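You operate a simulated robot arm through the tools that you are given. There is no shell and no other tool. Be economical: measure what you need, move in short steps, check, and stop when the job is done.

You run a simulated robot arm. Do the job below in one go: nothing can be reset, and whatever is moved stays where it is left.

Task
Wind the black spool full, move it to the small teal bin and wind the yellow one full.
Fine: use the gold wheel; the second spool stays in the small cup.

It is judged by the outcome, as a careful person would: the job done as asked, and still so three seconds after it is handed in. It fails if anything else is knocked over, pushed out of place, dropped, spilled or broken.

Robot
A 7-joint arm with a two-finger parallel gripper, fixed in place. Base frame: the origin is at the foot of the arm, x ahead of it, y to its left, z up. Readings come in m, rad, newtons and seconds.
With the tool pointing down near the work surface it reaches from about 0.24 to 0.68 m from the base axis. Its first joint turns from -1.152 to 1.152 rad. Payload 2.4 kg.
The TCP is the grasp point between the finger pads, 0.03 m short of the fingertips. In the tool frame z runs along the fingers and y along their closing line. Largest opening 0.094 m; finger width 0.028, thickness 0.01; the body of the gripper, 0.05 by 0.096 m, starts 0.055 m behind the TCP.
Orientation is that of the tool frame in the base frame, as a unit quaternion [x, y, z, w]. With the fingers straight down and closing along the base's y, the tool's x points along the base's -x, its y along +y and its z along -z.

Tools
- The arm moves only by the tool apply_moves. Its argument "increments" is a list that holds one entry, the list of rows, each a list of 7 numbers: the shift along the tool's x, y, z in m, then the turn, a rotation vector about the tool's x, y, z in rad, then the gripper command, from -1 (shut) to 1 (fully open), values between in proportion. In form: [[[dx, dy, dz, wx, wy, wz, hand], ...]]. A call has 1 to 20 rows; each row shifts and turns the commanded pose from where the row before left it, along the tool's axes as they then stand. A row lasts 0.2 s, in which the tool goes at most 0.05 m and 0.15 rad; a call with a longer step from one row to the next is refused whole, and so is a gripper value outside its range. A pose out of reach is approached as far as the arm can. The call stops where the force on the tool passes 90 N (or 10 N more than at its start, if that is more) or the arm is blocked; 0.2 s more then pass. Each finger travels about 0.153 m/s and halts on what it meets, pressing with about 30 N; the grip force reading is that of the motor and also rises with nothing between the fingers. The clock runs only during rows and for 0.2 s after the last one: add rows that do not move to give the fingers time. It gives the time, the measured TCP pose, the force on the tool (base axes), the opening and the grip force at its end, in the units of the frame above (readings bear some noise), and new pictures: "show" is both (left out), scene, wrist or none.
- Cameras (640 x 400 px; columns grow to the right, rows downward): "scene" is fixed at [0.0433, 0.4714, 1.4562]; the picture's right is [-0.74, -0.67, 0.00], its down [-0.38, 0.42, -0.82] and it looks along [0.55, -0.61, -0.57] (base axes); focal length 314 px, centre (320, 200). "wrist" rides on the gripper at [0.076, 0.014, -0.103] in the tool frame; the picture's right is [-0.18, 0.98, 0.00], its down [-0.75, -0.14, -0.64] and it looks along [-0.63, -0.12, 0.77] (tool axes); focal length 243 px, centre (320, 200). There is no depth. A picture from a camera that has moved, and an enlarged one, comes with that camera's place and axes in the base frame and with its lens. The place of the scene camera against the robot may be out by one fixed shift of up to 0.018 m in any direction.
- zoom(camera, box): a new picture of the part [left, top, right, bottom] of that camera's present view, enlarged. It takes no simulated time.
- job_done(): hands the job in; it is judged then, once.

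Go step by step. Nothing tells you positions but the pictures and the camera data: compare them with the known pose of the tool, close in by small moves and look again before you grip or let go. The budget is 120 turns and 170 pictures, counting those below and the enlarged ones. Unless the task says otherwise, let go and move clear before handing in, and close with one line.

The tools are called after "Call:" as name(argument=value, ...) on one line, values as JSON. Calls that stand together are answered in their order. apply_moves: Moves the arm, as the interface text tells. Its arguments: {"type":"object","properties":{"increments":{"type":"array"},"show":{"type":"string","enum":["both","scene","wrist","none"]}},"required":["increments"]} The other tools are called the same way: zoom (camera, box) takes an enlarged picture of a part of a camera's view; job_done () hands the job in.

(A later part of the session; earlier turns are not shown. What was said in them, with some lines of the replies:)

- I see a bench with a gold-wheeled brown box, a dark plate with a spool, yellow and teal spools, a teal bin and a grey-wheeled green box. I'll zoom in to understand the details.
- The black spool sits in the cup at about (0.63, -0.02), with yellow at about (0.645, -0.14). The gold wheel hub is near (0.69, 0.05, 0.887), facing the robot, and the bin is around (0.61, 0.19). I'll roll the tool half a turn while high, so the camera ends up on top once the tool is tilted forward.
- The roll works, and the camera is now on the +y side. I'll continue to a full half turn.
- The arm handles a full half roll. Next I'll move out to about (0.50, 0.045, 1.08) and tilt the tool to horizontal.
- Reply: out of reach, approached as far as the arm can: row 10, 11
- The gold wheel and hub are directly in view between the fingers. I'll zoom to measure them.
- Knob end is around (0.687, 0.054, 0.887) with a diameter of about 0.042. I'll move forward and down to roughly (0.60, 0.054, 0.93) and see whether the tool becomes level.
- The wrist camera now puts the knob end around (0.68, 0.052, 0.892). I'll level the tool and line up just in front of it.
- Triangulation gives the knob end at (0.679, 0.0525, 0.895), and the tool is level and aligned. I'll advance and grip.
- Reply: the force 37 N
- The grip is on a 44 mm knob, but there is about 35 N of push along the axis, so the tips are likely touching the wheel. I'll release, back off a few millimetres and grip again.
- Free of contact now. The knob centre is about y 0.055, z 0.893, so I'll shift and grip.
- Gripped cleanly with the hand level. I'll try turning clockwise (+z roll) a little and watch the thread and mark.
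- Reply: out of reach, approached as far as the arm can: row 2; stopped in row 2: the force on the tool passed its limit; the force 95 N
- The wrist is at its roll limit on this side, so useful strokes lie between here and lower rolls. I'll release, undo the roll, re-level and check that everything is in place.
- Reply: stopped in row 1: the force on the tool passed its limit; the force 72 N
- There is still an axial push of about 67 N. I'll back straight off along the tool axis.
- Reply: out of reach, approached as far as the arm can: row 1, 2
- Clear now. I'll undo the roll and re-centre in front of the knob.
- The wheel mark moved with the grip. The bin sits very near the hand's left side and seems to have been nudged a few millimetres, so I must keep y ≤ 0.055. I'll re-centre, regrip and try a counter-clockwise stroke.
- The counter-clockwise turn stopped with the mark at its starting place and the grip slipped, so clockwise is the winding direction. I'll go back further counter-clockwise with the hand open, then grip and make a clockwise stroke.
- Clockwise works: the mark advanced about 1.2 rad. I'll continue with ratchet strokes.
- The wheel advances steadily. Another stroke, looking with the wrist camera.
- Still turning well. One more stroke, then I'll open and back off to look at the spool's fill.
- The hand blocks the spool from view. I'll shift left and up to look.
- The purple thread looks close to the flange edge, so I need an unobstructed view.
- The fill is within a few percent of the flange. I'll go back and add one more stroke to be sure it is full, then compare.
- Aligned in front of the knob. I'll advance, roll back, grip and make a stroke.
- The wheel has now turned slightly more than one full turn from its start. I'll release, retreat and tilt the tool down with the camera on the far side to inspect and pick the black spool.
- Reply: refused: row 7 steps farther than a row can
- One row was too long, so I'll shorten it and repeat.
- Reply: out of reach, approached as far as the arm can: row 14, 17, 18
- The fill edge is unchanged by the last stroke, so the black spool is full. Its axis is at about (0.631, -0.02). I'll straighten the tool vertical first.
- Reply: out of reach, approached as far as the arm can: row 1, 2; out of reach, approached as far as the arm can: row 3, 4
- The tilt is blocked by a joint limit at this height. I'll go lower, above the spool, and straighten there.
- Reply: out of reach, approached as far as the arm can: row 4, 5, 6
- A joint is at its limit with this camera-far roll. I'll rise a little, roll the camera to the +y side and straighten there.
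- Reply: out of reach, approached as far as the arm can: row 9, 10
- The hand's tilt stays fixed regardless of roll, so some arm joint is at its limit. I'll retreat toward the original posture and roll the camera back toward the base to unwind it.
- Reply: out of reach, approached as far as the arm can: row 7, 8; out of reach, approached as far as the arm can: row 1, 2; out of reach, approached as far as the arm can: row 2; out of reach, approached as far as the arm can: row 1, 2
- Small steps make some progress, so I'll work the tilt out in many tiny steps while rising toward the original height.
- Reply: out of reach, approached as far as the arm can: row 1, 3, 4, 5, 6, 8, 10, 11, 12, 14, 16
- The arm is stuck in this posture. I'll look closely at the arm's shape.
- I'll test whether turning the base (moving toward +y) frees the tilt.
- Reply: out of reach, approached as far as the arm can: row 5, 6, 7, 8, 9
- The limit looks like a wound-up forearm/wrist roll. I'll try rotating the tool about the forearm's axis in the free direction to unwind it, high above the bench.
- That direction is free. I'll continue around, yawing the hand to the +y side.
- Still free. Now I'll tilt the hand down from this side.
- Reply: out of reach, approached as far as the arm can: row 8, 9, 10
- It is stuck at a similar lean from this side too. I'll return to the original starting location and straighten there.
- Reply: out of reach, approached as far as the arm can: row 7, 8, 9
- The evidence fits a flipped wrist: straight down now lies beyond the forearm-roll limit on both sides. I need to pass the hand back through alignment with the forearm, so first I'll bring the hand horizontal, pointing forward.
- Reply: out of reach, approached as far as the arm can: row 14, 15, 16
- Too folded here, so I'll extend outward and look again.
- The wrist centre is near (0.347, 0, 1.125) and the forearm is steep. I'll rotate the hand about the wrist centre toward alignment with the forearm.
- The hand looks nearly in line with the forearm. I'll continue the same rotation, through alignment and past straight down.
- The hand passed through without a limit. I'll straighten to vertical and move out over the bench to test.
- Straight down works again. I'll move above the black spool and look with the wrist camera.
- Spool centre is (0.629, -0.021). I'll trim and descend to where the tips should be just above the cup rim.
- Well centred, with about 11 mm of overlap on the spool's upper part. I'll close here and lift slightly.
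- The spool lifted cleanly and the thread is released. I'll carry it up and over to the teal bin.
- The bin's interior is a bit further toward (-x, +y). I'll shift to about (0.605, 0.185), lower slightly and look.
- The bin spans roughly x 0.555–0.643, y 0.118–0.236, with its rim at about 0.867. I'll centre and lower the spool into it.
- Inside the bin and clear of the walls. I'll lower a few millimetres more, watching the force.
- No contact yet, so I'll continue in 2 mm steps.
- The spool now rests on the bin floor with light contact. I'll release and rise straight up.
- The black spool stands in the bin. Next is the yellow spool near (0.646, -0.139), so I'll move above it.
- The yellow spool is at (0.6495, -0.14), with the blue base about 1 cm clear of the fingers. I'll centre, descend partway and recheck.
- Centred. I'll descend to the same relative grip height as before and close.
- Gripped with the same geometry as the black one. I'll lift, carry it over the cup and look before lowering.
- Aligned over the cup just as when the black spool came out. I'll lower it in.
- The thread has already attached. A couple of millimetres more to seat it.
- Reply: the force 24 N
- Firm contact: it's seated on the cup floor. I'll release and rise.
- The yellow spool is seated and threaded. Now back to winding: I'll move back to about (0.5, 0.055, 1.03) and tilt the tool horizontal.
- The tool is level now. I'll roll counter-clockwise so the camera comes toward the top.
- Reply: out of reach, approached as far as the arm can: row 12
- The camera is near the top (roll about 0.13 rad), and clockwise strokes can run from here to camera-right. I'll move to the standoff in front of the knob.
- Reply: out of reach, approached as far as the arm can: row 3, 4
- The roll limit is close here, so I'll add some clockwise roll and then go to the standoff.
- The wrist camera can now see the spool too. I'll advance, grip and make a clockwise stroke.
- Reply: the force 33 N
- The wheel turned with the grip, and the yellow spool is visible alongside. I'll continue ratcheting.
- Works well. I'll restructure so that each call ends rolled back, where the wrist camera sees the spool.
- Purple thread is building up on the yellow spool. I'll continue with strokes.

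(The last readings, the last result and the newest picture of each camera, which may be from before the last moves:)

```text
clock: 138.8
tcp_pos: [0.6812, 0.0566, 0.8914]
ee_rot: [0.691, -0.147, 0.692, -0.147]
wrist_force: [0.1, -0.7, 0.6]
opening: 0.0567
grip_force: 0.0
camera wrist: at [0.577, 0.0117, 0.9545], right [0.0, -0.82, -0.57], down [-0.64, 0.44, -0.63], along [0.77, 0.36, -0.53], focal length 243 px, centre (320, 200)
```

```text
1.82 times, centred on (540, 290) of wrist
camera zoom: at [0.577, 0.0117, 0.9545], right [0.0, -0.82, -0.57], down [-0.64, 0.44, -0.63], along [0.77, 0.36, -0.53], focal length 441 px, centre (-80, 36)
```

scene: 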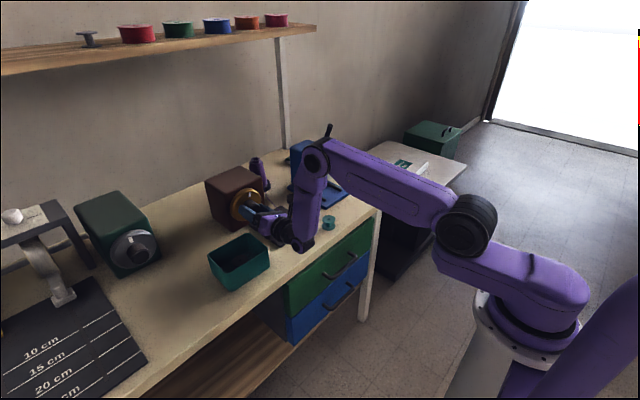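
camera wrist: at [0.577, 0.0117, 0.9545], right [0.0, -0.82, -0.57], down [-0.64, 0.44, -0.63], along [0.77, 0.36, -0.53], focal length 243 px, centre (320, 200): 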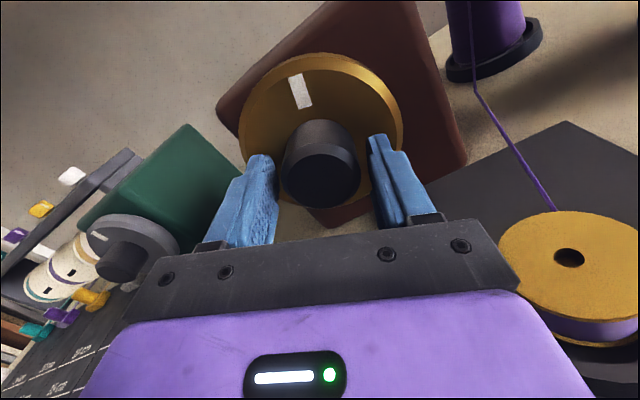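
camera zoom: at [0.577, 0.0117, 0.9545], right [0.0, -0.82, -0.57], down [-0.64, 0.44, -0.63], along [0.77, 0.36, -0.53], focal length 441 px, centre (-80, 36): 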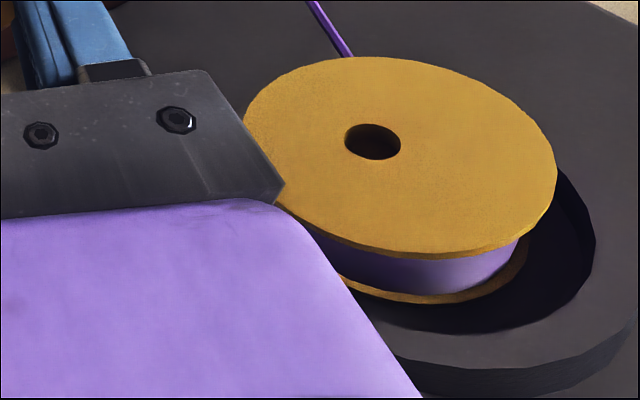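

About one full turn done and the fill is growing nicely. More strokes.

Call:
apply_moves(increments=[[[0.001, 0.001, 0, 0, 0, 0, -0.4], [0, 0, 0, 0, 0, 0.15, -0.4], [0, 0, 0, 0, 0, 0.15, -0.4], [0, 0, 0, 0, 0, 0.15, -0.4], [0, 0, 0, 0, 0, 0.15, -0.4], [0, 0, 0, 0, 0, 0.15, -0.4], [0, 0, 0, 0, 0, 0.15, -0.4], [0, 0, 0, 0, 0, 0.15, -0.4], [0, 0, 0, 0, 0, 0.15, -0.4], [0, 0, 0, 0, 0, 0.15, -0.4], [0, 0, 0, 0, 0, 0, 0.2], [0, 0, 0, 0, 0, -0.15, 0.2], [0, 0, 0, 0, 0, -0.15, 0.2], [0, 0, 0, 0, 0, -0.15, 0.2], [0, 0, 0, 0, 0, -0.15, 0.2], [0, 0, 0, 0, 0, -0.15, 0.2], [0, 0, 0, 0, 0, -0.15, 0.2], [0, 0, 0, 0, 0, -0.15, 0.2], [0, 0, 0, 0, 0, -0.15, 0.2], [0, 0, 0, 0, 0, -0.15, 0.2]]], show="none")

Call:
apply_moves(increments=[[[0, 0, 0, 0, 0, 0, -0.4], [0, 0, 0, 0, 0, 0.15, -0.4], [0, 0, 0, 0, 0, 0.15, -0.4], [0, 0, 0, 0, 0, 0.15, -0.4], [0, 0, 0, 0, 0, 0.15, -0.4], [0, 0, 0, 0, 0, 0.15, -0.4], [0, 0, 0, 0, 0, 0.15, -0.4], [0, 0, 0, 0, 0, 0.15, -0.4], [0, 0, 0, 0, 0, 0.15, -0.4], [0, 0, 0, 0, 0, 0.15, -0.4], [0, 0, 0, 0, 0, 0, 0.2], [0, 0, 0, 0, 0, -0.15, 0.2], [0, 0, 0, 0, 0, -0.15, 0.2], [0, 0, 0, 0, 0, -0.15, 0.2], [0, 0, 0, 0, 0, -0.15, 0.2], [0, 0, 0, 0, 0, -0.15, 0.2], [0, 0, 0, 0, 0, -0.15, 0.2], [0, 0, 0, 0, 0, -0.15, 0.2], [0, 0, 0, 0, 0, -0.15, 0.2], [0, 0, 0, 0, 0, -0.15, 0.2]]], show="none")

Call:
zoom(camera="wrist", box=[440, 180, 640, 400])

```text
clock: 143.0
tcp_pos: [0.6798, 0.054, 0.8921]
ee_rot: [0.691, -0.148, 0.692, -0.148]
wrist_force: [0.7, -0.1, -0.1]
opening: 0.0563
grip_force: 0.0
```

```text
clock: 147.2
tcp_pos: [0.6792, 0.0524, 0.8918]
ee_rot: [0.691, -0.147, 0.692, -0.146]
wrist_force: [-0.1, 0.1, 0.0]
opening: 0.0567
grip_force: 0.0
```

```text
1.82 times, centred on (540, 290) of wrist
camera zoom: at [0.5769, 0.0098, 0.9553], right [0.0, -0.82, -0.57], down [-0.64, 0.44, -0.63], along [0.77, 0.36, -0.53], focal length 441 px, centre (-80, 36)
```

zoom: 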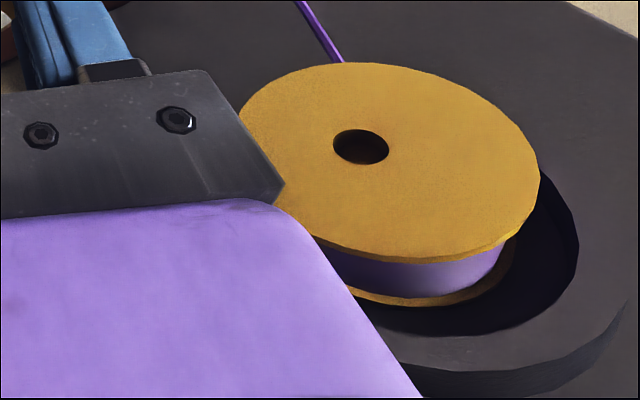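

The fill looks almost unchanged between the last views, so it may be near full. Two more strokes, then a careful comparison.

Call:
apply_moves(increments=[[[0, -0.001, 0, 0, 0, 0, -0.4], [0, 0, 0, 0, 0, 0.15, -0.4], [0, 0, 0, 0, 0, 0.15, -0.4], [0, 0, 0, 0, 0, 0.15, -0.4], [0, 0, 0, 0, 0, 0.15, -0.4], [0, 0, 0, 0, 0, 0.15, -0.4], [0, 0, 0, 0, 0, 0.15, -0.4], [0, 0, 0, 0, 0, 0.15, -0.4], [0, 0, 0, 0, 0, 0.15, -0.4], [0, 0, 0, 0, 0, 0.15, -0.4], [0, 0, 0, 0, 0, 0, 0.2], [0, 0, 0, 0, 0, -0.15, 0.2], [0, 0, 0, 0, 0, -0.15, 0.2], [0, 0, 0, 0, 0, -0.15, 0.2], [0, 0, 0, 0, 0, -0.15, 0.2], [0, 0, 0, 0, 0, -0.15, 0.2], [0, 0, 0, 0, 0, -0.15, 0.2], [0, 0, 0, 0, 0, -0.15, 0.2], [0, 0, 0, 0, 0, -0.15, 0.2], [0, 0, 0, 0, 0, -0.15, 0.2]]], show="wrist")

Call:
apply_moves(increments=[[[0, 0, 0, 0, 0, 0, -0.4], [0, 0, 0, 0, 0, 0.15, -0.4], [0, 0, 0, 0, 0, 0.15, -0.4], [0, 0, 0, 0, 0, 0.15, -0.4], [0, 0, 0, 0, 0, 0.15, -0.4], [0, 0, 0, 0, 0, 0.15, -0.4], [0, 0, 0, 0, 0, 0.15, -0.4], [0, 0, 0, 0, 0, 0.15, -0.4], [0, 0, 0, 0, 0, 0.15, -0.4], [0, 0, 0, 0, 0, 0.15, -0.4], [0, 0, 0, 0, 0, 0, 0.2], [0, 0, 0, 0, 0, -0.15, 0.2], [0, 0, 0, 0, 0, -0.15, 0.2], [0, 0, 0, 0, 0, -0.15, 0.2], [0, 0, 0, 0, 0, -0.15, 0.2], [0, 0, 0, 0, 0, -0.15, 0.2], [0, 0, 0, 0, 0, -0.15, 0.2], [0, 0, 0, 0, 0, -0.15, 0.2], [0, 0, 0, 0, 0, -0.15, 0.2], [0, 0, 0, 0, 0, -0.15, 0.2]]], show="wrist")

Call:
zoom(camera="wrist", box=[440, 180, 640, 400])

```text
clock: 151.4
tcp_pos: [0.6787, 0.0545, 0.8919]
ee_rot: [0.691, -0.146, 0.692, -0.147]
wrist_force: [1.0, 0.1, -0.2]
opening: 0.0564
grip_force: 0.0
camera wrist: at [0.5768, 0.0102, 0.9556], right [0.0, -0.82, -0.57], down [-0.64, 0.44, -0.63], along [0.77, 0.36, -0.53], focal length 243 px, centre (320, 200)
```

wrist: 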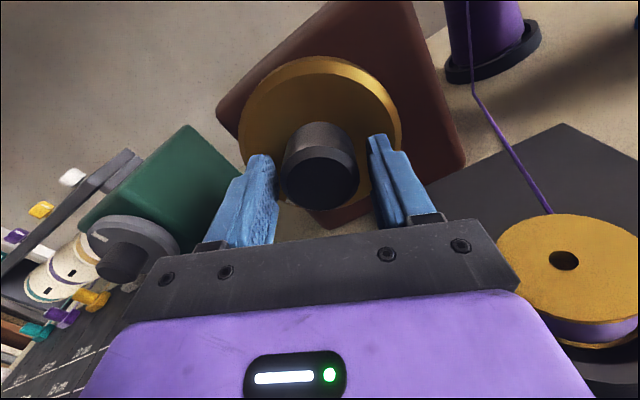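

```text
clock: 155.6
tcp_pos: [0.6792, 0.054, 0.892]
ee_rot: [0.691, -0.147, 0.692, -0.147]
wrist_force: [-0.1, 0.2, 0.1]
opening: 0.0562
grip_force: 0.1
camera wrist: at [0.5768, 0.0103, 0.9558], right [0.0, -0.82, -0.57], down [-0.64, 0.44, -0.63], along [0.77, 0.36, -0.53], focal length 243 px, centre (320, 200)
```

wrist: 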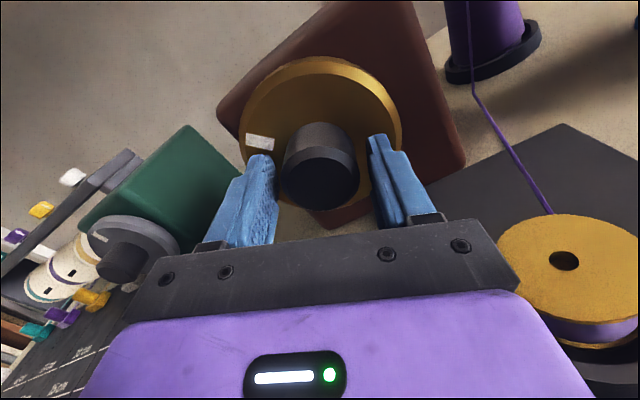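

```text
1.82 times, centred on (540, 290) of wrist
camera zoom: at [0.5768, 0.0103, 0.9558], right [0.0, -0.82, -0.57], down [-0.64, 0.44, -0.63], along [0.77, 0.36, -0.53], focal length 441 px, centre (-80, 36)
```

zoom: 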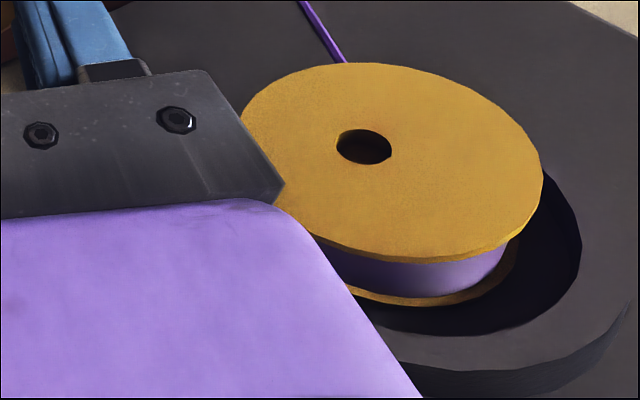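

The fill edge is unchanged over the last two strokes, so it appears saturated. I'll back off and verify from the scene camera.

Call:
apply_moves(increments=[[[0, 0, 0, 0, 0, 0, 0.3], [0, 0, -0.03, 0, 0, 0, 0.3], [0, 0, -0.035, 0, 0, 0, 0.3], [0.04, -0.018, 0, 0, 0, 0, 0.3], [0.04, -0.018, 0, 0, 0, 0, 0.3], [0.03, -0.013, -0.03, 0, 0, 0, 0.3], [0.03, -0.013, -0.03, 0, 0, 0, 0.3], [0, 0.015, -0.04, 0, 0, 0, 0.3], [0, 0.015, -0.04, 0, 0, 0, 0.3], [0, 0, 0, 0, 0, 0, 0.3]]], show="both")

Call:
zoom(camera="scene", box=[275, 205, 299, 229])

```text
clock: 157.8
tcp_pos: [0.482, 0.0265, 1.0323]
ee_rot: [0.691, -0.15, 0.692, -0.146]
wrist_force: [-0.4, -0.5, -0.6]
opening: 0.0612
grip_force: 0.0
out of reach, approached as far as the arm can: row 8
camera wrist: at [0.3791, -0.0168, 1.0965], right [0.0, -0.82, -0.57], down [-0.64, 0.44, -0.63], along [0.77, 0.36, -0.53], focal length 243 px, centre (320, 200)
```

scene: 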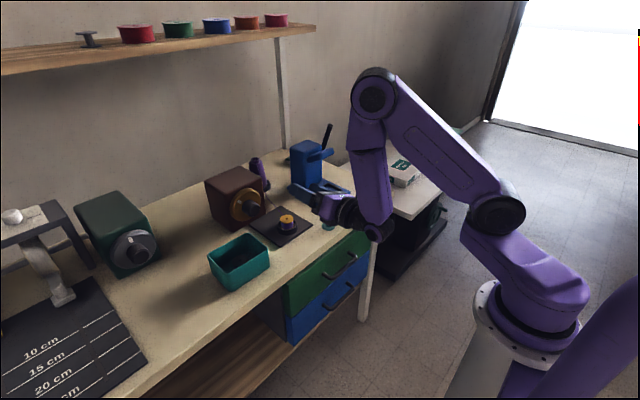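
wrist: 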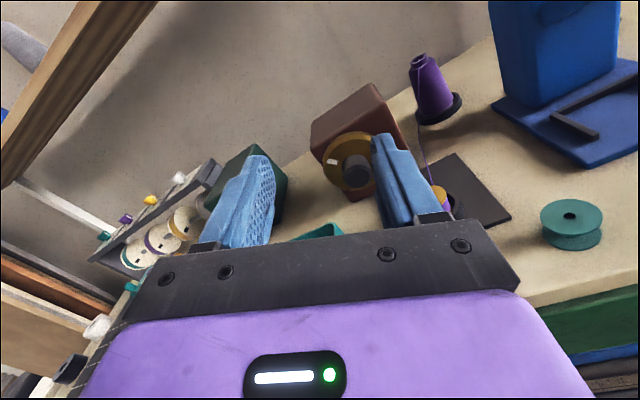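

```text
16.00 times, centred on (287, 217) of scene
camera zoom: at [0.0436, 0.4711, 1.4562], right [-0.74, -0.67, 0.0], down [-0.38, 0.42, -0.82], along [0.55, -0.61, -0.57], focal length 5030 px, centre (848, -72)
```

zoom: 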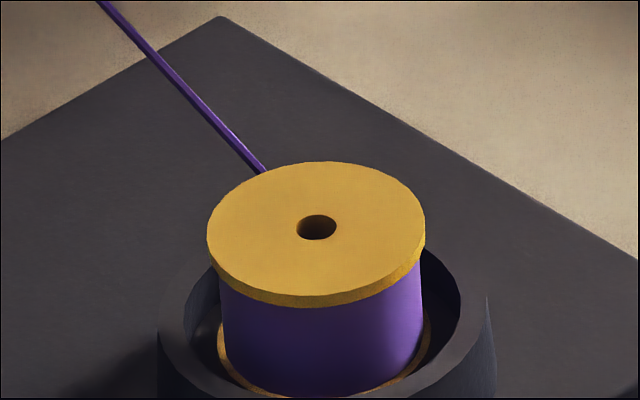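

The yellow spool is now filled to the same level as the full black one. It sits in the cup, the black spool stands in the teal bin, and the arm is clear.

Call:
job_done()

```text
The job is handed in.
```

Both spools are wound full with the gold wheel: the black one stands in the small teal bin and the yellow one is still in the small cup. While I was turning the wheel early on, the hand nudged the bin a few millimetres.
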